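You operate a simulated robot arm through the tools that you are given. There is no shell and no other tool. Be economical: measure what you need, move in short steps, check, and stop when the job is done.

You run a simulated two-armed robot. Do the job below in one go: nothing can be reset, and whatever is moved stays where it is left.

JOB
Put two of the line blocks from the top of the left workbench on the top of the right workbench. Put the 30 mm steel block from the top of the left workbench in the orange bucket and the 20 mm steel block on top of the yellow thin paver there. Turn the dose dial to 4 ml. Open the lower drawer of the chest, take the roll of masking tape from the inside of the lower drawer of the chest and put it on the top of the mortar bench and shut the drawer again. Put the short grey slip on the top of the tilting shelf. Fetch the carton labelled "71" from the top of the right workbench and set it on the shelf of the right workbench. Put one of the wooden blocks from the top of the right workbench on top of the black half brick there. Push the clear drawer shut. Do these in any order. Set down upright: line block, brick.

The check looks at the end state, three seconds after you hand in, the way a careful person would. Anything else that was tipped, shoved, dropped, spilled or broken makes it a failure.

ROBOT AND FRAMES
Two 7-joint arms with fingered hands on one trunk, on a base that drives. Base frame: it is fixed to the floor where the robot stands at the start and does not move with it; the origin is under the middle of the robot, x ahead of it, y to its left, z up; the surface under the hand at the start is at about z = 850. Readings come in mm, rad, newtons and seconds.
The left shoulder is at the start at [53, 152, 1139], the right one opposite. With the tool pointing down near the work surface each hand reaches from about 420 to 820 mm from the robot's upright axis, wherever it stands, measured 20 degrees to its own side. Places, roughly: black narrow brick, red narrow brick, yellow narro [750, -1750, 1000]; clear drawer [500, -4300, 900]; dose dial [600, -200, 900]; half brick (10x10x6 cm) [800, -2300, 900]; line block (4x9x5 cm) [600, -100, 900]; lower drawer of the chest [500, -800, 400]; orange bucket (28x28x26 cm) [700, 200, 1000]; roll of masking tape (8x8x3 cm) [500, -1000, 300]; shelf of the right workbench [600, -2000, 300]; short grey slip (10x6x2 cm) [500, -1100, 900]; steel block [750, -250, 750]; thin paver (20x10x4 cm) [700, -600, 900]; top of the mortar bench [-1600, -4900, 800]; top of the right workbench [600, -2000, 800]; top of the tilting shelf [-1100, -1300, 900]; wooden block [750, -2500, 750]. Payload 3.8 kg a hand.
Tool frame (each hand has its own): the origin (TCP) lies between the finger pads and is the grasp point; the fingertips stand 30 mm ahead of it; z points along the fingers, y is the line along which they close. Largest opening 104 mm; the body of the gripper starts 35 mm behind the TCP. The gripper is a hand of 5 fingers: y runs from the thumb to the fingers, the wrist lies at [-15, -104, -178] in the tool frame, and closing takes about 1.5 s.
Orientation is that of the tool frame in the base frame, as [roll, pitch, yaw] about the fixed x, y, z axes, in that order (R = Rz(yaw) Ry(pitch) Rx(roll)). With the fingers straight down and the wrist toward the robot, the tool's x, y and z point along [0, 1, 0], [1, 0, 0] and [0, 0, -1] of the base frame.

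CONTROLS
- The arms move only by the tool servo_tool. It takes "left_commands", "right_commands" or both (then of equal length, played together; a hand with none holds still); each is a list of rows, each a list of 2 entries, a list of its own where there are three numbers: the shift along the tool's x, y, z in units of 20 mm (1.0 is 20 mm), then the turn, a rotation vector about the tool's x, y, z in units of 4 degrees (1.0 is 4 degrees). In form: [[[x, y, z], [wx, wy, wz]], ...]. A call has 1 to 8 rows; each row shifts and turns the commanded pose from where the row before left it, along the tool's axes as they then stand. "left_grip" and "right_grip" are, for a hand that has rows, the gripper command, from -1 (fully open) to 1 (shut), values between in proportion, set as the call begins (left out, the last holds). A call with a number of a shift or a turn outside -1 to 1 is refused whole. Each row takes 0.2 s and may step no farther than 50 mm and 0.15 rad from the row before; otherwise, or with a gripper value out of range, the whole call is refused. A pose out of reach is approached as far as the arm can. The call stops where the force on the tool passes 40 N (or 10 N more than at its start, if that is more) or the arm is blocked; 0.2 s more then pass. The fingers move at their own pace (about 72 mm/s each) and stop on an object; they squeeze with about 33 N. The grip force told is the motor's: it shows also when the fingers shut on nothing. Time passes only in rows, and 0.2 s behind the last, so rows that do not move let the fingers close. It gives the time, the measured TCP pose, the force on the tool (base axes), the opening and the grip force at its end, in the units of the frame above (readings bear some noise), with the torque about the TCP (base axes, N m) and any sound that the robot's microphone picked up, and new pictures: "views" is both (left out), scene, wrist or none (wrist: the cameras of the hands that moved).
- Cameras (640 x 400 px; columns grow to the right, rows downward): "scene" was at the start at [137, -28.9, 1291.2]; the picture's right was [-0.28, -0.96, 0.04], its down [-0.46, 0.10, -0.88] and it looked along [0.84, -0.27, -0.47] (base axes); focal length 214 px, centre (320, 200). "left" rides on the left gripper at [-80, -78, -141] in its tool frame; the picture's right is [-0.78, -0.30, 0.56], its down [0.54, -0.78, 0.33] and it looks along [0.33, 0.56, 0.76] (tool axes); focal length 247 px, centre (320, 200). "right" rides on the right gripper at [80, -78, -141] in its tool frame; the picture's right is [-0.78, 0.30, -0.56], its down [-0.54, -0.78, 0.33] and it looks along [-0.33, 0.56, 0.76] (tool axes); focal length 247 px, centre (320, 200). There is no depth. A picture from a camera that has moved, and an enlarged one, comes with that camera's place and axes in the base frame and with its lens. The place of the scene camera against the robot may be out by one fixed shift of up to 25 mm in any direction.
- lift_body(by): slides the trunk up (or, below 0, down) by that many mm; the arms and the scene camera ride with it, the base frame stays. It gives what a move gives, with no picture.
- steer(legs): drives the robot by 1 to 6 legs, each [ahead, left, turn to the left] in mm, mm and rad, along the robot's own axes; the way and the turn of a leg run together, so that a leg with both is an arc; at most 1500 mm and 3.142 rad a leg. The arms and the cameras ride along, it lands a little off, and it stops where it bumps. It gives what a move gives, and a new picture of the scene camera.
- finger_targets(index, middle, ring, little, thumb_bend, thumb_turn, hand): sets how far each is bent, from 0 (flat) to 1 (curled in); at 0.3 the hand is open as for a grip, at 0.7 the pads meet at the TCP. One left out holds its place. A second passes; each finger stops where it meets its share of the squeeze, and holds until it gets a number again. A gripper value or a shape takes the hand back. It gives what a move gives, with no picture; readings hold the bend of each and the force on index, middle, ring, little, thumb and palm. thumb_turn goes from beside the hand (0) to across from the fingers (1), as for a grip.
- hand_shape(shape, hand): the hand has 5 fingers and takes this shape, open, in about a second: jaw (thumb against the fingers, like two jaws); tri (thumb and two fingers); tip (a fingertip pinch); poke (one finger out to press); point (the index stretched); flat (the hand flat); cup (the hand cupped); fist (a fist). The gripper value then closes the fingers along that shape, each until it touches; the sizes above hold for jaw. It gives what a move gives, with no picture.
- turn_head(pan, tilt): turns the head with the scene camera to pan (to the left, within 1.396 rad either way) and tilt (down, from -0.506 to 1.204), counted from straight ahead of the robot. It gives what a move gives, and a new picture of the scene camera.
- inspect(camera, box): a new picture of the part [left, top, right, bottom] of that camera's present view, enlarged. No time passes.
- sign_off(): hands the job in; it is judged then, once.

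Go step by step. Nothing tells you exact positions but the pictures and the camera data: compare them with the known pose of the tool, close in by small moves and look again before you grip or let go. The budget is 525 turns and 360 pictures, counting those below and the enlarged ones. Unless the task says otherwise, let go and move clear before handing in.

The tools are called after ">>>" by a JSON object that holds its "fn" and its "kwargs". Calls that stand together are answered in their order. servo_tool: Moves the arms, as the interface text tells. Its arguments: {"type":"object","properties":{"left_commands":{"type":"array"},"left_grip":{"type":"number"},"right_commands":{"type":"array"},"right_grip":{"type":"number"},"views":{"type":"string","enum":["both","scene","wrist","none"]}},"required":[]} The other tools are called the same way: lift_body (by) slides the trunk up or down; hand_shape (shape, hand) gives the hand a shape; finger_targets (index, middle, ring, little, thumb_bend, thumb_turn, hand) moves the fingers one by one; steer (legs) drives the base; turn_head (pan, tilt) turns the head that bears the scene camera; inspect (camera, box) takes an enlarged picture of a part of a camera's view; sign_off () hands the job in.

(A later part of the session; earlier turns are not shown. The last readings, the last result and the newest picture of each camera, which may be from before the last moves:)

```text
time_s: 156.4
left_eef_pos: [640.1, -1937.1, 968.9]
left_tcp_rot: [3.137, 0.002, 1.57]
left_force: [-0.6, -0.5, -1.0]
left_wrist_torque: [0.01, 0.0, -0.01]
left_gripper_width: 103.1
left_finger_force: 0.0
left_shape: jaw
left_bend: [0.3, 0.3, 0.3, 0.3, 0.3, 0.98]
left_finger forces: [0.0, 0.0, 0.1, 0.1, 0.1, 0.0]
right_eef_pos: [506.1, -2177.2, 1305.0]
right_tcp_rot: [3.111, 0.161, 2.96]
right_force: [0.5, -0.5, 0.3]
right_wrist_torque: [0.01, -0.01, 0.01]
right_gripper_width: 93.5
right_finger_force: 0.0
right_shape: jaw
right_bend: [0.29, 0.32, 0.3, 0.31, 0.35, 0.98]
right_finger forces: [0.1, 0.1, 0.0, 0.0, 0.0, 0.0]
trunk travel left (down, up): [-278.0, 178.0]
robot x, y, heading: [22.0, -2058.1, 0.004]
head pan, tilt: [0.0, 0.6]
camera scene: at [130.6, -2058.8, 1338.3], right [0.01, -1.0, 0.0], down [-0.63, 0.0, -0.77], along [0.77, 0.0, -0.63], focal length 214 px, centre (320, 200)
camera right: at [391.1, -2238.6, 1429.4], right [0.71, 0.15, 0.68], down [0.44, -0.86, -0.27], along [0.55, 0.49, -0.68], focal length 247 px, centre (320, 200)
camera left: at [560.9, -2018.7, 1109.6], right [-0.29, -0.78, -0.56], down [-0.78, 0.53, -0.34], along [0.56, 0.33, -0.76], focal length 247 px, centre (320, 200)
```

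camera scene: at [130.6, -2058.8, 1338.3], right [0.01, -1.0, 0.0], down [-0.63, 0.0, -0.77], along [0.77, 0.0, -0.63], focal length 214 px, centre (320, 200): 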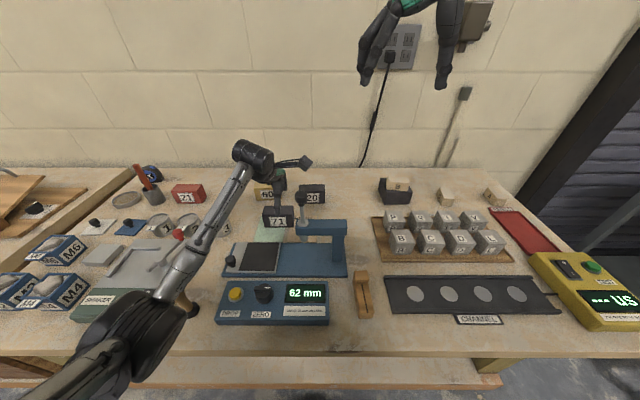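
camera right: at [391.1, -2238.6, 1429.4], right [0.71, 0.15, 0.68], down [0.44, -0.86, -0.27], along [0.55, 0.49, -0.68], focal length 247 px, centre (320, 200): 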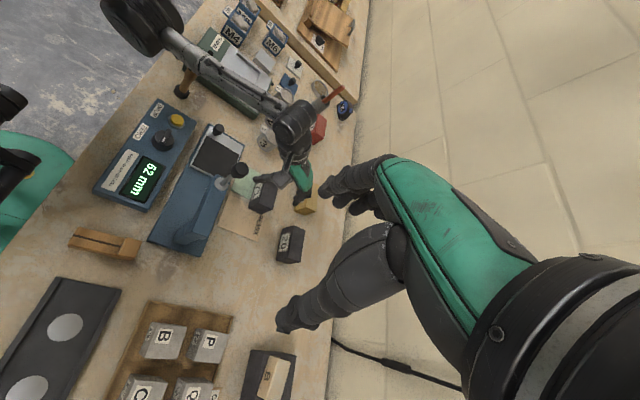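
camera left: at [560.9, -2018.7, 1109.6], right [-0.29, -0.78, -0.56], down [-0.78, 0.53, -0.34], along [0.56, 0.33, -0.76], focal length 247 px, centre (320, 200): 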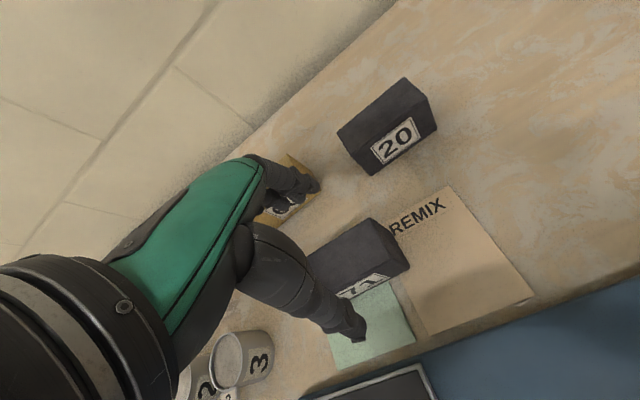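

>>> {"fn": "servo_tool", "kwargs": {"left_commands": [[[0, -0.1, 1], [0, 0, 0]], [[0, 0, 1], [0, 0, 0]], [[0, 0, 1], [0, 0, 0]], [[0, 0, 0.9], [0, 0, 0]]], "left_grip": -0.6, "views": "both"}}

```text
time_s: 157.4
left_eef_pos: [638.0, -1937.2, 890.1]
left_tcp_rot: [3.136, 0.002, 1.57]
left_force: [0.5, 0.1, 1.0]
left_wrist_torque: [0.01, 0.0, -0.01]
left_gripper_width: 83.6
left_finger_force: 0.1
left_shape: jaw
left_bend: [0.27, 0.34, 0.32, 0.33, 0.49, 0.99]
left_finger forces: [0.1, 0.0, 0.0, 0.0, 0.0, 0.1]
right_eef_pos: [505.0, -2176.3, 1305.5]
right_tcp_rot: [3.111, 0.162, 2.96]
right_force: [0.1, -0.1, -0.2]
right_wrist_torque: [-0.01, 0.01, -0.03]
right_gripper_width: 93.3
right_finger_force: 0.1
right_shape: jaw
right_bend: [0.29, 0.32, 0.3, 0.31, 0.35, 0.98]
right_finger forces: [0.1, 0.0, 0.1, 0.0, 0.0, 0.1]
trunk travel left (down, up): [-278.0, 178.0]
robot x, y, heading: [24.5, -2054.8, 0.005]
head pan, tilt: [0.0, 0.6]
camera scene: at [130.3, -2058.9, 1338.3], right [0.01, -1.0, 0.0], down [-0.63, 0.0, -0.77], along [0.77, 0.0, -0.63], focal length 214 px, centre (320, 200)
camera left: at [558.6, -2018.6, 1031.7], right [-0.29, -0.78, -0.56], down [-0.77, 0.53, -0.34], along [0.56, 0.33, -0.76], focal length 247 px, centre (320, 200)
```

scene: 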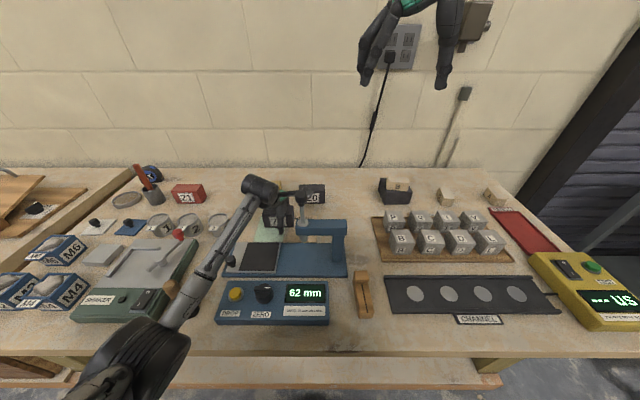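
left: 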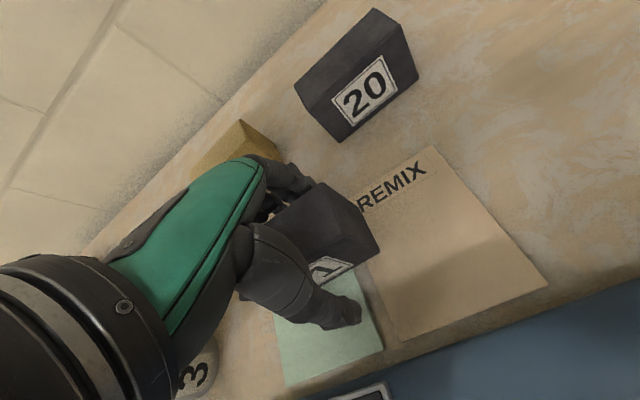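

>>> {"fn": "servo_tool", "kwargs": {"left_commands": [[[0, 0, 0], [0, 0, 0]], [[0, 0, 0], [0, 0, 0]], [[0, 0, 0], [0, 0, 0]], [[0, 0, 0], [0, 0, 0]], [[0, 0, 0], [0, 0, 0]]], "left_grip": 1, "views": "none"}}

>>> {"fn": "servo_tool", "kwargs": {"left_commands": [[[0, 0, -1], [0, 0, 0]], [[0, 0, -1], [0, 0, 0]], [[0, 0, -1], [0, 0, 0]], [[0, 0, -1], [0, 0, 0]], [[0, 0, -1], [0, 0, 0]], [[0, 0, -1], [0, 0, 0]], [[0, 0, -1], [0, 0, 0]], [[0, 0, -1], [0, 0, 0]]], "views": "both"}}

```text
time_s: 158.6
left_eef_pos: [637.7, -1938.5, 889.8]
left_tcp_rot: [3.137, 0.001, 1.571]
left_force: [0.0, 0.8, -0.6]
left_wrist_torque: [-0.04, 0.04, 0.0]
left_gripper_width: 38.6
left_finger_force: 32.9
left_shape: jaw
left_bend: [0.74, 0.49, 0.48, 0.48, 0.74, 1.0]
left_finger forces: [16.6, 8.1, 3.8, 2.0, 30.1, 0.1]
right_eef_pos: [507.2, -2177.3, 1304.6]
right_tcp_rot: [3.112, 0.162, 2.961]
right_force: [-1.0, 0.2, -0.9]
right_wrist_torque: [0.02, 0.01, 0.01]
right_gripper_width: 93.6
right_finger_force: 0.0
right_shape: jaw
right_bend: [0.29, 0.32, 0.3, 0.31, 0.35, 0.98]
right_finger forces: [0.0, 0.0, 0.0, 0.0, 0.0, 0.0]
trunk travel left (down, up): [-278.0, 178.0]
robot x, y, heading: [28.1, -2058.1, 0.007]
head pan, tilt: [0.0, 0.6]
```

```text
time_s: 160.4
left_eef_pos: [637.6, -1937.2, 1049.7]
left_tcp_rot: [3.138, 0.002, 1.571]
left_force: [-0.3, 0.3, -4.1]
left_wrist_torque: [-0.03, 0.0, -0.01]
left_gripper_width: 38.2
left_finger_force: 33.0
left_shape: jaw
left_bend: [0.74, 0.49, 0.48, 0.48, 0.74, 0.99]
left_finger forces: [17.3, 7.9, 3.7, 0.9, 30.0, 0.0]
right_eef_pos: [506.0, -2177.5, 1305.1]
right_tcp_rot: [3.11, 0.163, 2.96]
right_force: [0.7, 0.4, 0.9]
right_wrist_torque: [-0.02, 0.03, 0.03]
right_gripper_width: 93.6
right_finger_force: 0.0
right_shape: jaw
right_bend: [0.29, 0.32, 0.3, 0.31, 0.35, 0.98]
right_finger forces: [0.0, 0.1, 0.1, 0.0, 0.0, 0.0]
trunk travel left (down, up): [-278.0, 178.0]
robot x, y, heading: [24.5, -2055.3, 0.004]
head pan, tilt: [0.0, 0.6]
camera scene: at [130.6, -2058.9, 1338.3], right [0.01, -1.0, 0.0], down [-0.63, 0.0, -0.77], along [0.77, 0.0, -0.63], focal length 214 px, centre (320, 200)
camera left: at [558.7, -2018.5, 1190.9], right [-0.29, -0.78, -0.56], down [-0.78, 0.53, -0.34], along [0.56, 0.33, -0.76], focal length 247 px, centre (320, 200)
```

scene: 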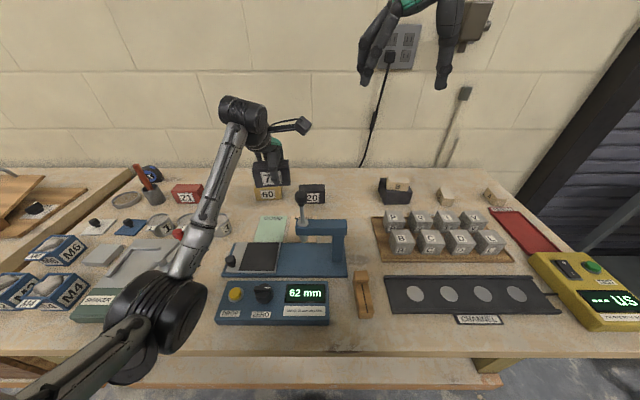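
left: 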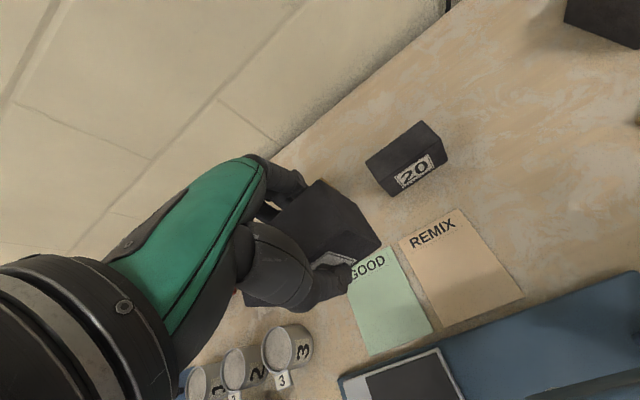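

Carton 71 is held. I'll raise it above the tester, back away from the bench, and lower the trunk for the shelf.

>>> {"fn": "servo_tool", "kwargs": {"left_commands": [[[0, 0, -1], [0, 0, 0]], [[0, 0, -1], [0, 0, 0]], [[0, 0, -1], [0, 0, 0]], [[0, 0, -1], [0, 0, 0]]], "views": "none"}}

>>> {"fn": "steer", "kwargs": {"legs": [[-450, 0, 0]]}}

>>> {"fn": "lift_body", "kwargs": {"by": -278}}

>>> {"fn": "servo_tool", "kwargs": {"left_commands": [[[0, -0.8, 1], [0, 0, 0]], [[0, -0.8, 1], [0, 0, 0]], [[0, -0.8, 1], [0, 0, 0]], [[0, -0.8, 1], [0, 0, 0]], [[0, -0.8, 1], [0, 0, 0]], [[0, -0.8, 1], [0, 0, 0]], [[0, -0.8, 1], [0, 0, 0]], [[0, -0.8, 1], [0, 0, 0]]], "views": "scene"}}

```text
time_s: 161.4
left_eef_pos: [637.6, -1938.1, 1130.4]
left_tcp_rot: [3.138, 0.002, 1.57]
left_force: [-0.7, 0.0, -3.5]
left_wrist_torque: [-0.04, -0.03, 0.0]
left_gripper_width: 38.2
left_finger_force: 33.5
left_shape: jaw
left_bend: [0.74, 0.49, 0.48, 0.48, 0.74, 0.99]
left_finger forces: [17.3, 7.8, 3.8, 0.9, 30.0, 0.1]
right_eef_pos: [506.7, -2176.6, 1304.8]
right_tcp_rot: [3.111, 0.162, 2.962]
right_force: [0.2, 0.1, -0.7]
right_wrist_torque: [0.03, -0.01, 0.01]
right_gripper_width: 93.5
right_finger_force: 0.0
right_shape: jaw
right_bend: [0.29, 0.32, 0.3, 0.31, 0.35, 0.98]
right_finger forces: [0.0, 0.0, 0.0, 0.0, 0.0, 0.0]
trunk travel left (down, up): [-278.0, 178.0]
robot x, y, heading: [28.3, -2056.2, 0.003]
head pan, tilt: [0.0, 0.6]
```

```text
time_s: 164.1
left_eef_pos: [188.6, -1939.9, 1127.1]
left_tcp_rot: [3.137, 0.002, 1.572]
left_force: [0.5, 0.2, -3.4]
left_wrist_torque: [0.02, -0.01, 0.01]
left_gripper_width: 38.2
left_finger_force: 33.5
left_shape: jaw
left_bend: [0.74, 0.49, 0.48, 0.48, 0.74, 0.99]
left_finger forces: [17.3, 7.9, 3.8, 1.0, 30.0, 0.0]
right_eef_pos: [57.3, -2177.3, 1305.2]
right_tcp_rot: [3.111, 0.161, 2.961]
right_force: [-0.6, 0.2, -1.1]
right_wrist_torque: [0.01, -0.04, 0.03]
right_gripper_width: 93.8
right_finger_force: 0.0
right_shape: jaw
right_bend: [0.29, 0.32, 0.3, 0.31, 0.35, 0.98]
right_finger forces: [0.1, 0.1, 0.0, 0.1, 0.1, 0.0]
trunk travel left (down, up): [-278.0, 178.0]
robot x, y, heading: [-424.3, -2058.4, 0.007]
head pan, tilt: [0.0, 0.6]
camera scene: at [-317.9, -2061.3, 1338.1], right [0.01, -1.0, 0.0], down [-0.63, 0.0, -0.77], along [0.77, 0.0, -0.63], focal length 214 px, centre (320, 200)
```

scene: 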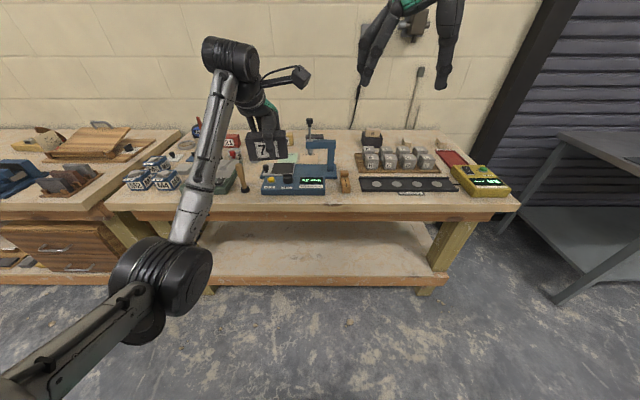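

```text
time_s: 167.0
left_eef_pos: [220.0, -1939.2, 670.3]
left_tcp_rot: [-2.872, 0.002, 1.571]
left_force: [-0.6, -0.1, -3.3]
left_wrist_torque: [-0.01, -0.01, 0.01]
left_gripper_width: 38.5
left_finger_force: 32.8
left_shape: jaw
left_bend: [0.74, 0.49, 0.48, 0.48, 0.74, 0.99]
left_finger forces: [17.7, 8.1, 3.9, 1.1, 30.0, 0.1]
right_eef_pos: [56.7, -2178.9, 1027.6]
right_tcp_rot: [3.112, 0.163, 2.962]
right_force: [0.0, -0.8, -0.3]
right_wrist_torque: [-0.01, -0.01, -0.01]
right_gripper_width: 93.5
right_finger_force: 0.1
right_shape: jaw
right_bend: [0.29, 0.32, 0.3, 0.31, 0.35, 0.98]
right_finger forces: [0.0, 0.0, 0.0, 0.1, 0.0, 0.0]
trunk travel left (down, up): [0.0, 456.0]
robot x, y, heading: [-427.8, -2063.0, 0.006]
head pan, tilt: [0.0, 0.6]
```

```text
time_s: 168.8
left_eef_pos: [53.9, -1940.3, 551.2]
left_tcp_rot: [-2.872, 0.004, 1.571]
left_force: [-0.9, 0.8, -3.5]
left_wrist_torque: [-0.02, 0.0, 0.02]
left_gripper_width: 38.1
left_finger_force: 32.9
left_shape: jaw
left_bend: [0.74, 0.49, 0.48, 0.48, 0.74, 0.99]
left_finger forces: [17.8, 8.1, 3.9, 1.0, 29.7, 0.1]
right_eef_pos: [56.6, -2177.2, 1026.9]
right_tcp_rot: [3.111, 0.162, 2.962]
right_force: [0.1, 0.0, 0.2]
right_wrist_torque: [-0.01, -0.01, 0.02]
right_gripper_width: 93.3
right_finger_force: 0.0
right_shape: jaw
right_bend: [0.29, 0.32, 0.3, 0.31, 0.35, 0.98]
right_finger forces: [0.0, 0.1, 0.0, 0.0, 0.0, 0.0]
trunk travel left (down, up): [0.0, 456.0]
robot x, y, heading: [-426.2, -2058.8, 0.009]
head pan, tilt: [0.0, 0.6]
camera scene: at [-146.5, -2060.2, 950.1], right [0.01, -1.0, 0.0], down [-0.91, -0.01, -0.42], along [0.42, 0.0, -0.91], focal length 214 px, centre (320, 200)
```

scene: 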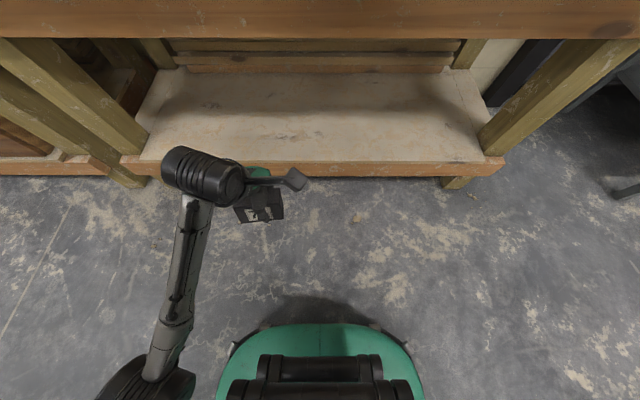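

The trunk leans forward at its lowest, which tilted the hand about 15°. I'll level the carton, then lower it in front of the shelf.

>>> {"fn": "servo_tool", "kwargs": {"left_commands": [[[0, 0, 0], [-0.96, 0, 0]], [[0, 0, 0], [-0.96, 0, 0]], [[0, 0, 0], [-0.96, 0, 0]], [[0, 0, 0], [-0.97, 0, 0]], [[0, 0, 1], [0, 0, 0]], [[0, 0, 1], [0, 0, 0]], [[0, 0, 1], [0, 0, 0]], [[0, 0, 1], [0, 0, 0]]], "views": "both"}}

```text
time_s: 170.6
left_eef_pos: [54.0, -1940.8, 468.6]
left_tcp_rot: [-3.139, 0.005, 1.572]
left_force: [0.3, 0.4, -4.7]
left_wrist_torque: [-0.06, -0.01, 0.01]
left_gripper_width: 38.0
left_finger_force: 33.2
left_shape: jaw
left_bend: [0.74, 0.49, 0.49, 0.49, 0.74, 0.99]
left_finger forces: [17.6, 7.8, 3.8, 0.8, 30.0, 0.1]
right_eef_pos: [57.7, -2177.1, 1026.5]
right_tcp_rot: [3.111, 0.16, 2.96]
right_force: [-0.1, 0.4, -0.3]
right_wrist_torque: [-0.04, -0.02, 0.0]
right_gripper_width: 93.5
right_finger_force: 0.1
right_shape: jaw
right_bend: [0.29, 0.32, 0.3, 0.31, 0.35, 0.98]
right_finger forces: [0.0, 0.0, 0.0, 0.0, 0.1, 0.0]
trunk travel left (down, up): [0.0, 456.0]
robot x, y, heading: [-425.0, -2062.4, 0.001]
head pan, tilt: [0.0, 0.6]
camera scene: at [-146.1, -2060.3, 949.9], right [0.01, -1.0, 0.0], down [-0.91, -0.01, -0.42], along [0.42, 0.0, -0.91], focal length 214 px, centre (320, 200)
camera left: at [-22.8, -2021.4, 611.2], right [-0.3, -0.78, -0.55], down [-0.78, 0.53, -0.33], along [0.55, 0.33, -0.76], focal length 247 px, centre (320, 200)
```

scene: 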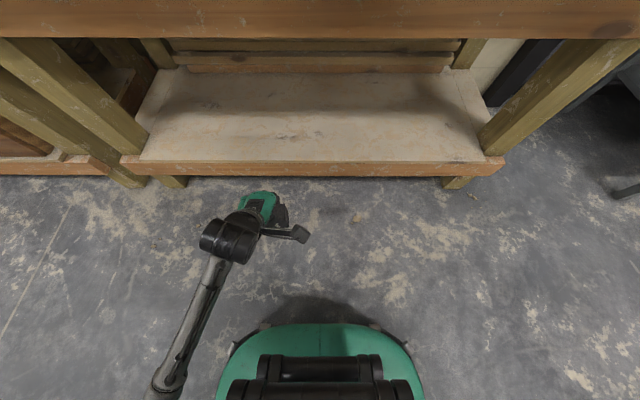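
left: 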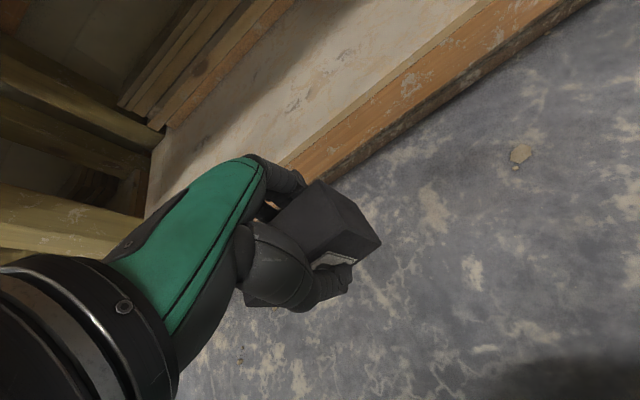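

>>> {"fn": "servo_tool", "kwargs": {"left_commands": [[[0, 0, 1], [0, 0, 0]], [[0, 0, 1], [0, 0, 0]], [[0, 0.3, 0.6], [0, 0, 0]], [[0, 1, 0], [0, 0, 0]], [[0, 1, 0], [0, 0, 0]], [[0, 1, 0], [0, 0, 0]], [[0, 1, 0], [0, 0, 0]], [[0, 1, 0], [0, 0, 0]]], "views": "none"}}

>>> {"fn": "servo_tool", "kwargs": {"left_commands": [[[0, 1, 0], [0, 0, 0]], [[0, 1, 0], [0, 0, 0]], [[0, 1, 0], [0, 0, 0]], [[0, 1, 0], [0, 0, 0]], [[0, 1, 0], [0, 0, 0]], [[0, 1, 0], [0, 0, 0]]], "views": "both"}}

```text
time_s: 172.4
left_eef_pos: [161.3, -1940.2, 417.3]
left_tcp_rot: [-3.137, 0.003, 1.574]
left_force: [0.2, 0.6, -4.2]
left_wrist_torque: [-0.07, 0.0, -0.05]
left_gripper_width: 38.3
left_finger_force: 33.3
left_shape: jaw
left_bend: [0.74, 0.49, 0.49, 0.49, 0.74, 0.99]
left_finger forces: [17.5, 7.9, 3.8, 0.8, 30.0, 0.0]
right_eef_pos: [56.7, -2178.9, 1026.4]
right_tcp_rot: [3.111, 0.162, 2.96]
right_force: [-0.2, -0.9, 0.3]
right_wrist_torque: [0.0, -0.05, 0.03]
right_gripper_width: 93.2
right_finger_force: 0.1
right_shape: jaw
right_bend: [0.29, 0.32, 0.3, 0.31, 0.35, 0.98]
right_finger forces: [0.0, 0.0, 0.1, 0.0, 0.1, 0.0]
trunk travel left (down, up): [0.0, 456.0]
robot x, y, heading: [-428.5, -2058.9, 0.001]
head pan, tilt: [0.0, 0.6]
```

```text
time_s: 173.8
left_eef_pos: [279.8, -1940.9, 416.8]
left_tcp_rot: [-3.139, 0.003, 1.572]
left_force: [0.0, 0.6, -3.5]
left_wrist_torque: [-0.01, -0.01, 0.0]
left_gripper_width: 38.1
left_finger_force: 32.8
left_shape: jaw
left_bend: [0.74, 0.49, 0.49, 0.49, 0.74, 0.99]
left_finger forces: [17.7, 7.8, 3.8, 0.7, 30.0, 0.0]
right_eef_pos: [57.3, -2179.2, 1026.1]
right_tcp_rot: [3.111, 0.161, 2.96]
right_force: [0.3, 0.5, 0.2]
right_wrist_torque: [-0.01, -0.02, 0.04]
right_gripper_width: 93.6
right_finger_force: 0.0
right_shape: jaw
right_bend: [0.29, 0.32, 0.3, 0.31, 0.35, 0.98]
right_finger forces: [0.1, 0.0, 0.1, 0.1, 0.0, 0.0]
trunk travel left (down, up): [0.0, 456.0]
robot x, y, heading: [-422.1, -2057.7, 0.005]
head pan, tilt: [0.0, 0.6]
camera scene: at [-145.9, -2060.3, 949.8], right [0.01, -1.0, 0.0], down [-0.91, -0.01, -0.42], along [0.42, 0.0, -0.91], focal length 214 px, centre (320, 200)
camera left: at [203.2, -2021.4, 559.0], right [-0.3, -0.78, -0.55], down [-0.78, 0.53, -0.33], along [0.55, 0.33, -0.76], focal length 247 px, centre (320, 200)
```

scene: 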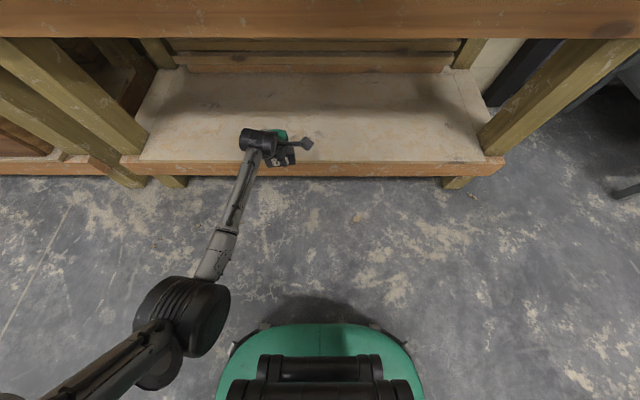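
left: 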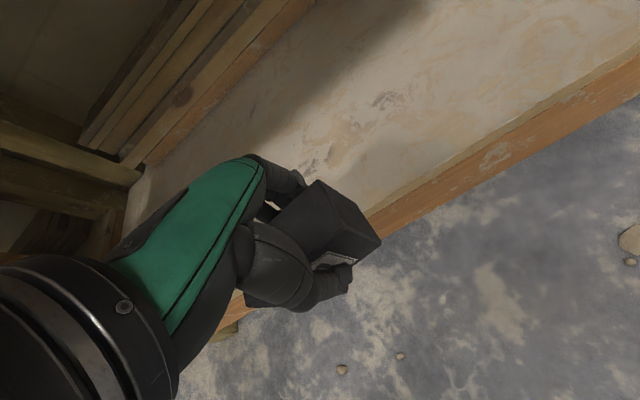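

>>> {"fn": "servo_tool", "kwargs": {"left_commands": [[[0, 1, 0], [0, 0, 0]], [[0, 1, 0], [0, 0, 0]], [[0, 1, 0], [0, 0, 0]], [[0, 1, 0], [0, 0, 0]], [[0, 1, 0], [0, 0, 0]], [[0, 1, 0], [0, 0, 0]]], "views": "wrist"}}

```text
time_s: 175.2
left_eef_pos: [387.4, -1935.9, 423.0]
left_tcp_rot: [-3.14, 0.003, 1.571]
left_force: [0.1, -0.4, -4.5]
left_wrist_torque: [-0.07, -0.03, 0.04]
left_gripper_width: 38.2
left_finger_force: 32.5
left_shape: jaw
left_bend: [0.74, 0.49, 0.49, 0.49, 0.74, 0.99]
left_finger forces: [17.5, 7.8, 3.9, 0.8, 29.9, 0.0]
left hand out of reach, approached as far as the arm can: row 6
right_eef_pos: [57.5, -2178.5, 1027.4]
right_tcp_rot: [3.112, 0.161, 2.959]
right_force: [0.2, 0.1, 0.4]
right_wrist_torque: [0.03, 0.0, 0.0]
right_gripper_width: 93.6
right_finger_force: 0.1
right_shape: jaw
right_bend: [0.29, 0.32, 0.3, 0.31, 0.35, 0.98]
right_finger forces: [0.1, 0.0, 0.1, 0.0, 0.0, 0.1]
trunk travel left (down, up): [0.0, 456.0]
robot x, y, heading: [-424.6, -2061.2, 0.004]
head pan, tilt: [0.0, 0.6]
camera left: at [308.8, -2017.0, 564.8], right [-0.3, -0.78, -0.55], down [-0.78, 0.53, -0.33], along [0.55, 0.33, -0.76], focal length 247 px, centre (320, 200)
```

left: 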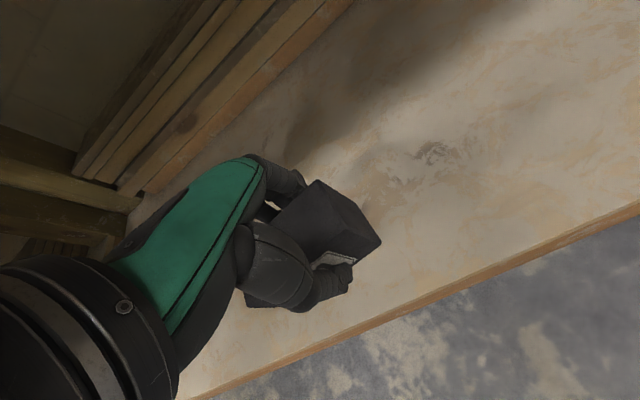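

>>> {"fn": "steer", "kwargs": {"legs": [[90, 0, 0]]}}

>>> {"fn": "servo_tool", "kwargs": {"left_commands": [[[0, -0.5, 1], [0, 0, 0]], [[0, -0.5, 1], [0, 0, 0]], [[0, 0, 0.7], [0, 0, 0]]], "views": "both"}}

```text
time_s: 176.3
left_eef_pos: [478.3, -1936.2, 420.8]
left_tcp_rot: [-3.138, 0.003, 1.571]
left_force: [1.0, -0.5, -4.6]
left_wrist_torque: [-0.08, 0.0, -0.02]
left_gripper_width: 37.9
left_finger_force: 32.9
left_shape: jaw
left_bend: [0.74, 0.49, 0.49, 0.49, 0.74, 0.99]
left_finger forces: [17.5, 7.9, 3.8, 0.7, 29.9, 0.0]
right_eef_pos: [147.8, -2178.6, 1025.5]
right_tcp_rot: [3.111, 0.161, 2.962]
right_force: [-0.5, 0.1, -0.4]
right_wrist_torque: [0.01, 0.01, -0.03]
right_gripper_width: 93.6
right_finger_force: 0.1
right_shape: jaw
right_bend: [0.29, 0.32, 0.3, 0.31, 0.35, 0.98]
right_finger forces: [0.1, 0.1, 0.0, 0.0, 0.0, 0.0]
trunk travel left (down, up): [0.0, 456.0]
robot x, y, heading: [-331.3, -2058.9, 0.004]
head pan, tilt: [0.0, 0.6]
camera scene: at [-54.2, -2059.8, 949.5], right [0.01, -1.0, 0.0], down [-0.91, -0.01, -0.42], along [0.42, 0.0, -0.91], focal length 214 px, centre (320, 200)
```

scene: 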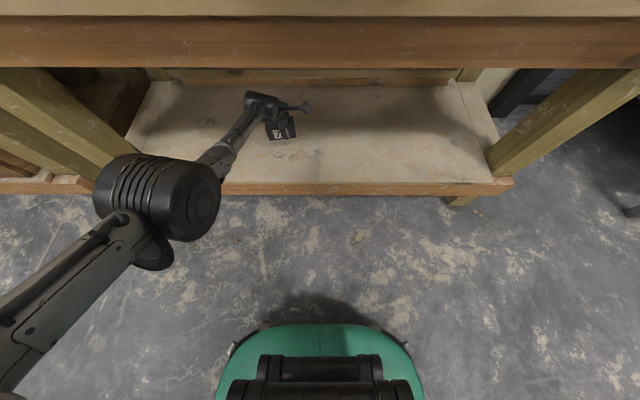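

```text
time_s: 177.1
left_eef_pos: [450.8, -1934.3, 372.8]
left_tcp_rot: [-3.138, 0.004, 1.574]
left_force: [0.3, -0.2, -4.0]
left_wrist_torque: [-0.01, 0.01, 0.01]
left_gripper_width: 38.2
left_finger_force: 33.2
left_shape: jaw
left_bend: [0.74, 0.49, 0.49, 0.49, 0.74, 0.99]
left_finger forces: [17.4, 7.8, 3.9, 0.6, 29.9, 0.0]
left hand out of reach, approached as far as the arm can: row 3
right_eef_pos: [148.6, -2178.6, 1026.9]
right_tcp_rot: [3.11, 0.159, 2.96]
right_force: [-0.5, 0.2, -0.7]
right_wrist_torque: [-0.03, 0.03, 0.0]
right_gripper_width: 93.5
right_finger_force: 0.1
right_shape: jaw
right_bend: [0.29, 0.32, 0.3, 0.31, 0.35, 0.98]
right_finger forces: [0.1, 0.0, 0.0, 0.0, 0.0, 0.0]
trunk travel left (down, up): [0.0, 456.0]
robot x, y, heading: [-335.4, -2056.7, 0.009]
head pan, tilt: [0.0, 0.6]
camera scene: at [-55.2, -2059.7, 949.9], right [0.01, -1.0, 0.0], down [-0.91, -0.01, -0.42], along [0.42, 0.0, -0.91], focal length 214 px, centre (320, 200)
camera left: at [372.8, -2015.2, 514.0], right [-0.3, -0.78, -0.55], down [-0.78, 0.53, -0.33], along [0.55, 0.33, -0.76], focal length 247 px, centre (320, 200)
```

scene: 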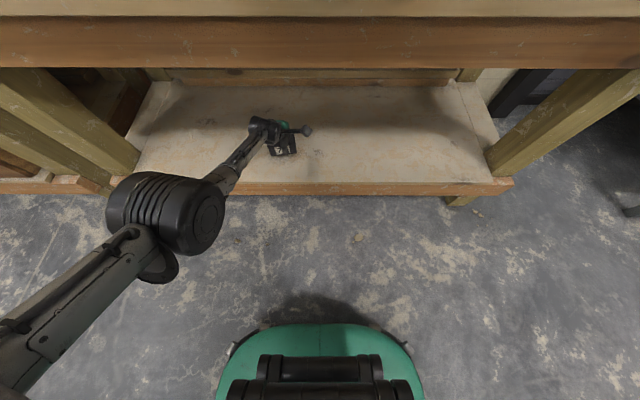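
left: 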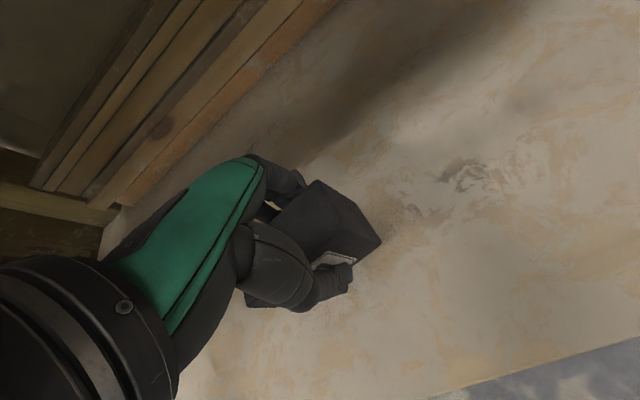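

>>> {"fn": "servo_tool", "kwargs": {"left_commands": [[[0, -1, 0], [0, 0, 0]], [[0, -1, 0.5], [0, 0, 0]], [[0, 0, 0.5], [0, 0, 0]], [[0, 0, 0], [0, 0, 0]]], "views": "none"}}

```text
time_s: 178.1
left_eef_pos: [409.7, -1934.2, 350.4]
left_tcp_rot: [-3.139, 0.003, 1.57]
left_force: [0.7, 0.5, -3.4]
left_wrist_torque: [-0.03, -0.02, 0.02]
left_gripper_width: 38.0
left_finger_force: 32.8
left_shape: jaw
left_bend: [0.74, 0.49, 0.49, 0.49, 0.74, 0.99]
left_finger forces: [17.5, 7.8, 3.9, 0.7, 29.9, 0.0]
right_eef_pos: [148.7, -2178.1, 1027.1]
right_tcp_rot: [3.11, 0.162, 2.96]
right_force: [-0.6, 0.3, 0.2]
right_wrist_torque: [0.01, 0.02, 0.0]
right_gripper_width: 93.5
right_finger_force: 0.1
right_shape: jaw
right_bend: [0.29, 0.32, 0.3, 0.31, 0.35, 0.98]
right_finger forces: [0.0, 0.0, 0.0, 0.0, 0.1, 0.0]
trunk travel left (down, up): [0.0, 456.0]
robot x, y, heading: [-328.6, -2059.8, 0.011]
head pan, tilt: [0.0, 0.6]
```

>>> {"fn": "servo_tool", "kwargs": {"left_commands": [[[0, 0, 0.2], [0, 0, 0]], [[0, 0, 0.15], [0, 0, 0]], [[0, 0, 0.1], [0, 0, 0]], [[0, 0, 0], [0, 0, 0]]], "views": "none"}}

```text
time_s: 179.1
left_eef_pos: [409.5, -1934.4, 342.7]
left_tcp_rot: [-3.138, 0.003, 1.57]
left_force: [0.0, 0.6, -3.3]
left_wrist_torque: [-0.04, -0.01, -0.02]
left_gripper_width: 37.8
left_finger_force: 32.7
left_shape: jaw
left_bend: [0.74, 0.49, 0.49, 0.49, 0.74, 0.99]
left_finger forces: [17.5, 7.8, 3.8, 0.8, 29.8, 0.1]
right_eef_pos: [147.2, -2178.8, 1026.0]
right_tcp_rot: [3.111, 0.162, 2.959]
right_force: [-0.4, -0.1, 0.4]
right_wrist_torque: [0.02, 0.03, -0.02]
right_gripper_width: 93.5
right_finger_force: 0.1
right_shape: jaw
right_bend: [0.29, 0.32, 0.3, 0.31, 0.35, 0.98]
right_finger forces: [0.0, 0.1, 0.1, 0.0, 0.0, 0.0]
trunk travel left (down, up): [0.0, 456.0]
robot x, y, heading: [-334.2, -2060.3, 0.007]
head pan, tilt: [0.0, 0.6]
```

>>> {"fn": "servo_tool", "kwargs": {"left_commands": [[[0, 0, 0.15], [0, 0, 0]], [[0, 0, 0.15], [0, 0, 0]], [[0, 0, 0.15], [0, 0, 0]], [[0, 0, 0], [0, 0, 0]]], "views": "wrist"}}

```text
time_s: 180.1
left_eef_pos: [410.8, -1934.9, 335.9]
left_tcp_rot: [3.14, 0.005, 1.571]
left_force: [-3.3, -1.4, 7.4]
left_wrist_torque: [0.08, 0.07, 0.0]
left_gripper_width: 38.1
left_finger_force: 32.7
left_shape: jaw
left_bend: [0.74, 0.5, 0.49, 0.49, 0.74, 0.99]
left_finger forces: [16.4, 7.8, 4.1, 0.4, 32.4, 0.0]
right_eef_pos: [145.8, -2178.4, 1027.8]
right_tcp_rot: [3.111, 0.163, 2.96]
right_force: [0.2, -0.7, 0.0]
right_wrist_torque: [-0.04, 0.01, -0.01]
right_gripper_width: 93.6
right_finger_force: 0.1
right_shape: jaw
right_bend: [0.29, 0.32, 0.3, 0.31, 0.35, 0.98]
right_finger forces: [0.0, 0.1, 0.0, 0.0, 0.0, 0.0]
trunk travel left (down, up): [0.0, 456.0]
robot x, y, heading: [-332.7, -2062.1, 0.01]
head pan, tilt: [0.0, 0.6]
camera left: at [332.7, -2015.3, 478.9], right [-0.29, -0.78, -0.55], down [-0.78, 0.53, -0.34], along [0.56, 0.33, -0.76], focal length 247 px, centre (320, 200)
```

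left: 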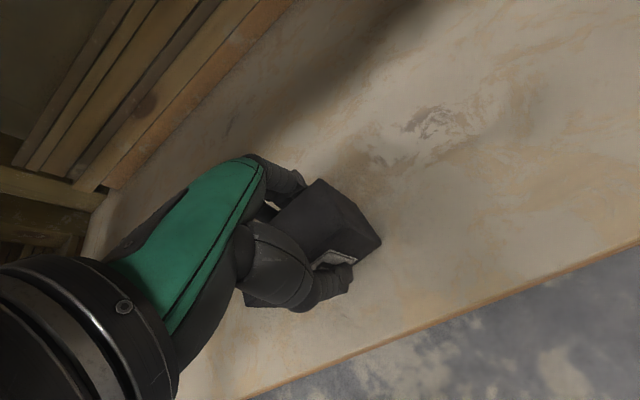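

Contact with the shelf, so I'll release the carton and lift clear.

>>> {"fn": "servo_tool", "kwargs": {"left_commands": [[[0, 0, 0], [0, 0, 0]], [[0, 0, 0], [0, 0, 0]], [[0, 0, 0], [0, 0, 0]], [[0, 0, 0], [0, 0, 0]], [[0, 0, 0], [0, 0, 0]]], "left_grip": -0.6, "views": "none"}}

>>> {"fn": "servo_tool", "kwargs": {"left_commands": [[[0, 0, -1], [0, 0, 0]], [[0, 0, -1], [0, 0, 0]], [[0, 0, -1], [0, 0, 0]], [[0, 0, -1], [0, 0, 0]], [[0, -1, -0.5], [0, 0, 0]], [[0, -1, 0], [0, 0, 0]], [[0, -1, 0], [0, 0, 0]], [[0, -1, 0], [0, 0, 0]]], "views": "wrist"}}

```text
time_s: 181.3
left_eef_pos: [409.8, -1933.3, 334.4]
left_tcp_rot: [-3.139, 0.003, 1.57]
left_force: [1.0, -1.0, 0.0]
left_wrist_torque: [-0.02, 0.0, -0.01]
left_gripper_width: 83.0
left_finger_force: 0.0
left_shape: jaw
left_bend: [0.27, 0.34, 0.32, 0.33, 0.5, 0.99]
left_finger forces: [0.0, 0.0, 0.1, 0.1, 0.0, 0.0]
right_eef_pos: [146.9, -2177.6, 1027.5]
right_tcp_rot: [3.112, 0.161, 2.96]
right_force: [0.2, -0.3, 0.7]
right_wrist_torque: [0.03, 0.03, 0.01]
right_gripper_width: 93.4
right_finger_force: 0.1
right_shape: jaw
right_bend: [0.29, 0.32, 0.3, 0.31, 0.35, 0.98]
right_finger forces: [0.0, 0.1, 0.0, 0.1, 0.0, 0.0]
trunk travel left (down, up): [0.0, 456.0]
robot x, y, heading: [-335.9, -2061.3, 0.007]
head pan, tilt: [0.0, 0.6]
```

```text
time_s: 183.1
left_eef_pos: [330.9, -1933.7, 424.2]
left_tcp_rot: [-3.14, 0.003, 1.57]
left_force: [0.1, -0.4, -0.9]
left_wrist_torque: [0.0, -0.02, 0.0]
left_gripper_width: 83.0
left_finger_force: 0.1
left_shape: jaw
left_bend: [0.27, 0.34, 0.32, 0.33, 0.5, 0.99]
left_finger forces: [0.1, 0.0, 0.0, 0.0, 0.0, 0.0]
right_eef_pos: [146.6, -2178.4, 1027.4]
right_tcp_rot: [3.111, 0.162, 2.961]
right_force: [0.6, 0.4, -0.4]
right_wrist_torque: [0.02, -0.02, -0.01]
right_gripper_width: 93.3
right_finger_force: 0.2
right_shape: jaw
right_bend: [0.29, 0.32, 0.3, 0.31, 0.35, 0.98]
right_finger forces: [0.1, 0.1, 0.0, 0.1, 0.0, 0.0]
trunk travel left (down, up): [0.0, 456.0]
robot x, y, heading: [-332.4, -2061.1, 0.005]
head pan, tilt: [0.0, 0.6]
camera left: at [252.8, -2015.1, 567.0], right [-0.3, -0.78, -0.55], down [-0.78, 0.53, -0.33], along [0.55, 0.33, -0.76], focal length 247 px, centre (320, 200)
```

left: 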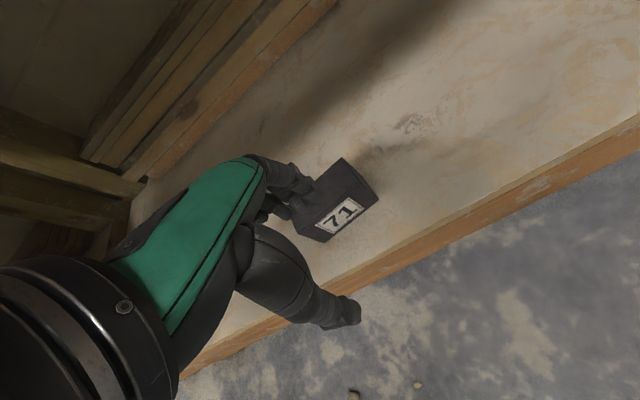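

Carton 71 stands on the shelf. I'll back out and, staying low, go to the chest drawers near y≈-800.

>>> {"fn": "steer", "kwargs": {"legs": [[-350, 0, 0], [0, 1200, 0]]}}

>>> {"fn": "turn_head", "kwargs": {"pan": 0.0, "tilt": 0.0}}

```text
time_s: 191.0
left_eef_pos: [-31.7, -731.2, 424.0]
left_tcp_rot: [-3.139, 0.004, 1.576]
left_force: [-0.5, -0.4, -0.4]
left_wrist_torque: [0.01, 0.01, 0.0]
left_gripper_width: 83.0
left_finger_force: 0.0
left_shape: jaw
left_bend: [0.27, 0.34, 0.32, 0.33, 0.5, 0.99]
left_finger forces: [0.1, 0.1, 0.0, 0.0, 0.0, 0.0]
right_eef_pos: [-213.3, -978.2, 1027.0]
right_tcp_rot: [3.111, 0.164, 2.965]
right_force: [-0.7, 0.1, 0.1]
right_wrist_torque: [-0.03, -0.03, 0.0]
right_gripper_width: 93.7
right_finger_force: 0.0
right_shape: jaw
right_bend: [0.29, 0.32, 0.3, 0.31, 0.35, 0.98]
right_finger forces: [0.0, 0.0, 0.0, 0.0, 0.1, 0.1]
trunk travel left (down, up): [0.0, 456.0]
robot x, y, heading: [-694.6, -862.7, 0.012]
head pan, tilt: [0.0, 0.6]
camera scene: at [-417.2, -860.1, 950.1], right [0.01, -1.0, 0.0], down [-0.91, -0.01, -0.42], along [0.42, 0.0, -0.91], focal length 214 px, centre (320, 200)
```

scene: 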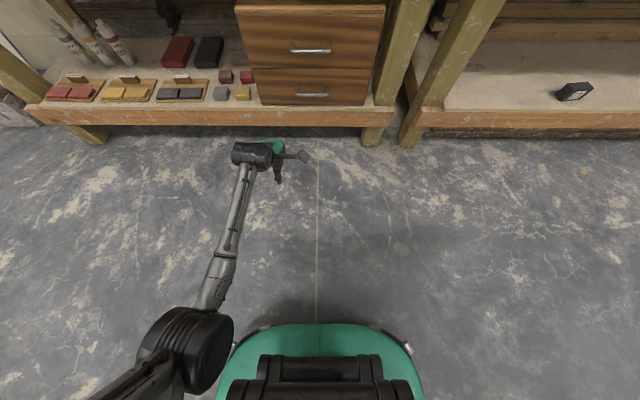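

```text
time_s: 192.0
left_eef_pos: [-31.9, -733.2, 424.7]
left_tcp_rot: [-3.14, 0.004, 1.577]
left_force: [-0.6, 0.5, 0.2]
left_wrist_torque: [0.03, -0.02, -0.03]
left_gripper_width: 83.1
left_finger_force: 0.0
left_shape: jaw
left_bend: [0.27, 0.34, 0.32, 0.33, 0.5, 0.99]
left_finger forces: [0.0, 0.0, 0.1, 0.0, 0.0, 0.0]
right_eef_pos: [-213.4, -978.3, 1026.2]
right_tcp_rot: [3.112, 0.16, 2.966]
right_force: [0.9, -0.2, -0.7]
right_wrist_torque: [0.0, 0.01, 0.0]
right_gripper_width: 93.5
right_finger_force: 0.1
right_shape: jaw
right_bend: [0.29, 0.32, 0.3, 0.31, 0.35, 0.98]
right_finger forces: [0.0, 0.0, 0.1, 0.0, 0.1, 0.0]
trunk travel left (down, up): [0.0, 456.0]
robot x, y, heading: [-697.2, -864.3, 0.013]
head pan, tilt: [0.0, 0.0]
camera scene: at [-387.6, -860.0, 996.6], right [0.01, -1.0, 0.0], down [-0.51, -0.01, -0.86], along [0.86, 0.01, -0.51], focal length 214 px, centre (320, 200)
```

scene: 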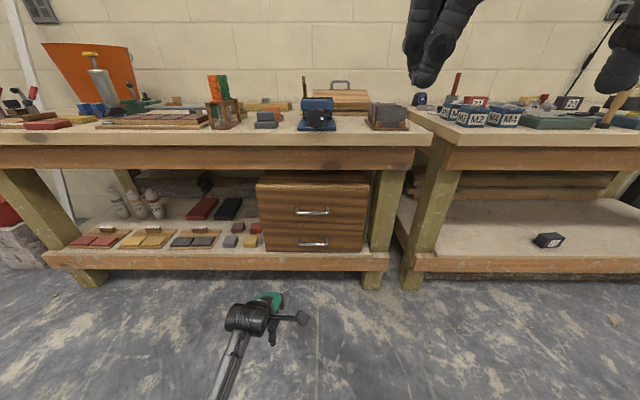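

>>> {"fn": "inspect", "kwargs": {"camera": "scene", "box": [240, 160, 400, 280]}}

```text
3.33 times, centred on (320, 220) of scene
camera zoom: at [-387.6, -860.0, 996.6], right [0.01, -1.0, 0.0], down [-0.51, -0.01, -0.86], along [0.86, 0.01, -0.51], focal length 715 px, centre (320, 133)
```

zoom: 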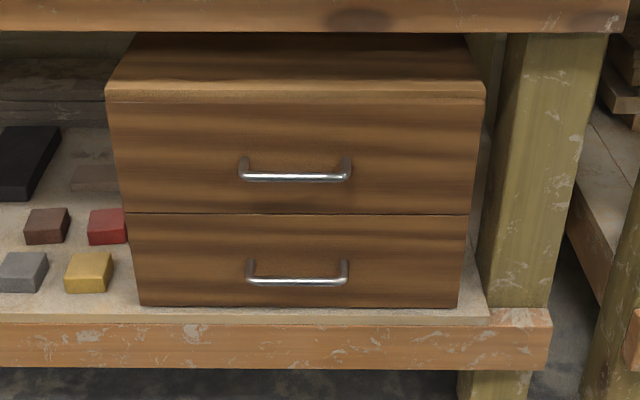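

I'll line up with the lower handle (about y≈-824), rotate the left hand so the fingers point forward-down, and look with its camera.

>>> {"fn": "servo_tool", "kwargs": {"left_commands": [[[0, 0, 0], [-1, 0, 0]], [[0, 0, 0], [-1, 0, 0]], [[0, 0, 0], [-1, 0, 0]], [[0, 0, 0], [-1, 0, 0]], [[0, 0, 0], [-1, 0, 0]], [[0, 0, 0], [-1, 0, 0]], [[0, 0, 0], [-1, 0, 0]], [[0, 0, 0], [-1, 0, 0]]], "left_grip": -1, "views": "none"}}

>>> {"fn": "servo_tool", "kwargs": {"left_commands": [[[0, 0, 0], [-1, 0, 0]], [[0, 0, 0], [-1, 0, 0]], [[0, 0, 0], [-1, 0, 0]], [[0, 0, 0], [-1, 0, 0]], [[0, 0, 0], [-1, 0, 0]], [[0, 0, 0], [-1, 0, 0]], [[0, 0, 0], [-1, 0, 0]]], "views": "none"}}

>>> {"fn": "steer", "kwargs": {"legs": [[200, -90, 0]]}}

>>> {"fn": "servo_tool", "kwargs": {"left_commands": [[[0, 0, 0], [0, 0, 0]]], "views": "wrist"}}

```text
time_s: 193.7
left_eef_pos: [30.1, -721.0, 504.0]
left_tcp_rot: [2.481, -0.023, 1.581]
left_force: [-0.8, -0.1, 0.7]
left_wrist_torque: [0.01, 0.02, -0.02]
left_gripper_width: 104.1
left_finger_force: 0.1
left_shape: jaw
left_bend: [0.3, 0.3, 0.3, 0.3, 0.3, 0.98]
left_finger forces: [0.0, 0.0, 0.0, 0.0, 0.0, 0.1]
right_eef_pos: [-214.2, -977.5, 1025.8]
right_tcp_rot: [3.111, 0.161, 2.966]
right_force: [-0.9, -0.6, -0.9]
right_wrist_torque: [0.01, 0.01, -0.02]
right_gripper_width: 93.3
right_finger_force: 0.2
right_shape: jaw
right_bend: [0.29, 0.32, 0.3, 0.31, 0.35, 0.98]
right_finger forces: [0.1, 0.1, 0.0, 0.0, 0.0, 0.0]
trunk travel left (down, up): [0.0, 456.0]
robot x, y, heading: [-696.5, -863.0, 0.007]
head pan, tilt: [0.0, 0.0]
stopped in row 8 (left hand): the arm was blocked; the commanded pose is now the measured one
```

```text
time_s: 195.0
left_eef_pos: [27.2, -665.4, 494.4]
left_tcp_rot: [2.115, -0.163, 1.587]
left_force: [0.2, 0.4, 0.2]
left_wrist_torque: [-0.02, 0.02, 0.0]
left_gripper_width: 103.8
left_finger_force: 0.0
left_shape: jaw
left_bend: [0.3, 0.3, 0.3, 0.3, 0.3, 0.98]
left_finger forces: [0.0, 0.0, 0.0, 0.0, 0.1, 0.0]
right_eef_pos: [-214.9, -977.9, 1026.5]
right_tcp_rot: [3.11, 0.163, 2.965]
right_force: [-0.3, 0.5, -0.1]
right_wrist_torque: [0.0, -0.07, -0.02]
right_gripper_width: 93.3
right_finger_force: 0.1
right_shape: jaw
right_bend: [0.29, 0.32, 0.3, 0.31, 0.35, 0.98]
right_finger forces: [0.0, 0.0, 0.0, 0.0, 0.0, 0.1]
trunk travel left (down, up): [0.0, 456.0]
robot x, y, heading: [-694.1, -859.7, 0.008]
head pan, tilt: [0.0, 0.0]
stopped in row 6 (left hand): the arm was blocked; the commanded pose is now the measured one
```

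```text
time_s: 196.7
left_eef_pos: [230.3, -753.0, 493.5]
left_tcp_rot: [2.117, -0.163, 1.587]
left_force: [0.0, 0.9, 0.0]
left_wrist_torque: [0.0, 0.04, 0.0]
left_gripper_width: 103.9
left_finger_force: 0.0
left_shape: jaw
left_bend: [0.3, 0.3, 0.3, 0.3, 0.3, 0.98]
left_finger forces: [0.1, 0.0, 0.0, 0.1, 0.0, 0.0]
right_eef_pos: [-10.5, -1065.1, 1025.5]
right_tcp_rot: [3.112, 0.16, 2.966]
right_force: [-0.2, -1.3, -0.7]
right_wrist_torque: [0.01, 0.05, 0.01]
right_gripper_width: 93.4
right_finger_force: 0.0
right_shape: jaw
right_bend: [0.29, 0.32, 0.3, 0.31, 0.35, 0.98]
right_finger forces: [0.0, 0.1, 0.0, 0.0, 0.0, 0.0]
trunk travel left (down, up): [0.0, 456.0]
robot x, y, heading: [-493.9, -946.8, 0.013]
head pan, tilt: [0.0, 0.0]
camera scene: at [-184.8, -948.2, 996.3], right [0.01, -1.0, 0.0], down [-0.51, -0.01, -0.86], along [0.86, 0.01, -0.51], focal length 214 px, centre (320, 200)
```

scene: 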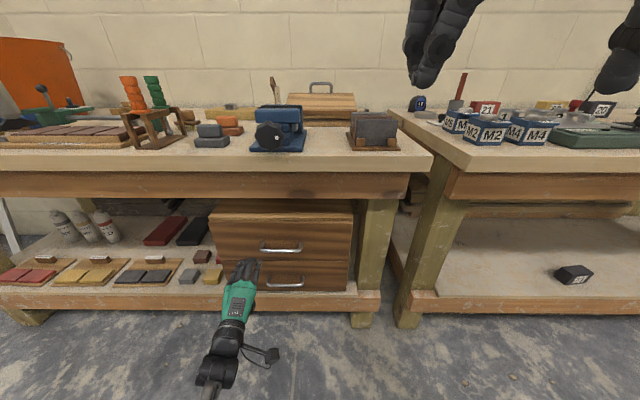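

```text
time_s: 197.1
left_eef_pos: [229.1, -752.6, 491.3]
left_tcp_rot: [2.116, -0.164, 1.584]
left_force: [-0.5, -0.1, -0.5]
left_wrist_torque: [-0.02, -0.04, -0.01]
left_gripper_width: 103.8
left_finger_force: 0.0
left_shape: jaw
left_bend: [0.3, 0.3, 0.3, 0.3, 0.3, 0.98]
left_finger forces: [0.0, 0.0, 0.0, 0.0, 0.1, 0.1]
right_eef_pos: [-11.2, -1065.6, 1026.1]
right_tcp_rot: [3.11, 0.161, 2.964]
right_force: [0.9, 0.5, 0.5]
right_wrist_torque: [0.0, 0.0, -0.01]
right_gripper_width: 93.6
right_finger_force: 0.0
right_shape: jaw
right_bend: [0.29, 0.32, 0.3, 0.31, 0.35, 0.98]
right_finger forces: [0.1, 0.0, 0.0, 0.0, 0.1, 0.0]
trunk travel left (down, up): [0.0, 456.0]
robot x, y, heading: [-491.2, -951.0, 0.014]
head pan, tilt: [0.0, 0.0]
camera left: at [69.7, -836.3, 487.0], right [0.33, -0.67, -0.66], down [-0.13, 0.66, -0.74], along [0.93, 0.33, 0.13], focal length 247 px, centre (320, 200)
```

left: 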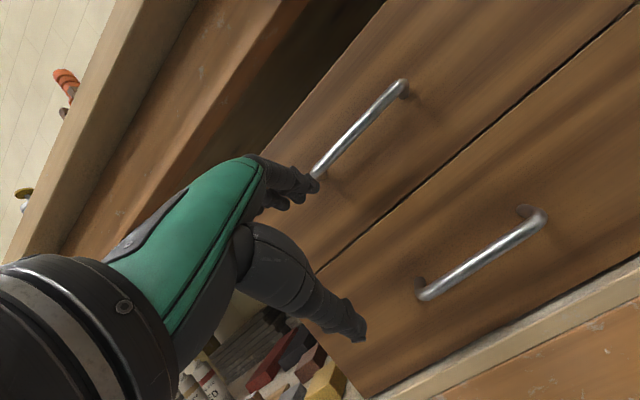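

>>> {"fn": "servo_tool", "kwargs": {"left_commands": [[[-0.8, -0.58, 0.35], [0, -0.61, -1]], [[-0.8, -0.58, 0.35], [0, -0.61, -1]], [[-0.8, -0.58, 0.35], [0, 0, 0]], [[-0.8, -0.58, 0.35], [0, 0, 0]]], "left_grip": 0, "views": "wrist"}}

```text
time_s: 198.1
left_eef_pos: [232.4, -814.4, 435.8]
left_tcp_rot: [2.114, 0.003, 1.587]
left_force: [0.3, -0.1, -0.4]
left_wrist_torque: [-0.02, 0.02, -0.01]
left_gripper_width: 51.9
left_finger_force: 0.1
left_shape: jaw
left_bend: [0.74, 0.44, 0.41, 0.41, 0.69, 1.0]
left_finger forces: [0.1, 0.0, 0.1, 0.0, 0.0, 0.0]
right_eef_pos: [-12.4, -1065.6, 1027.0]
right_tcp_rot: [3.112, 0.161, 2.967]
right_force: [-0.7, -0.5, 0.5]
right_wrist_torque: [0.0, -0.01, -0.01]
right_gripper_width: 93.7
right_finger_force: 0.1
right_shape: jaw
right_bend: [0.29, 0.32, 0.3, 0.31, 0.35, 0.98]
right_finger forces: [0.0, 0.1, 0.0, 0.0, 0.0, 0.0]
trunk travel left (down, up): [0.0, 456.0]
robot x, y, heading: [-492.9, -950.1, 0.013]
head pan, tilt: [0.0, 0.0]
camera left: at [71.4, -897.5, 443.3], right [0.33, -0.77, -0.54], down [-0.12, 0.53, -0.84], along [0.93, 0.35, 0.08], focal length 247 px, centre (320, 200)
```

left: 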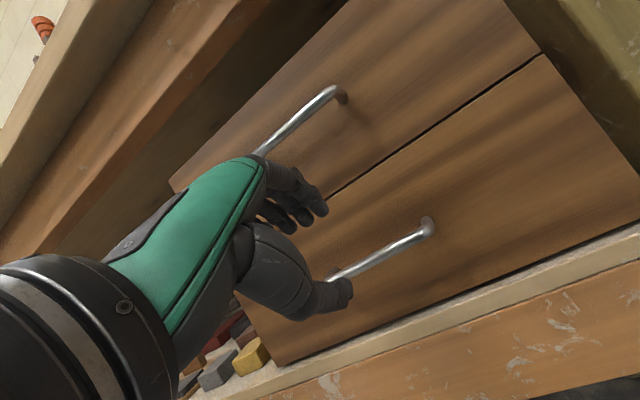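

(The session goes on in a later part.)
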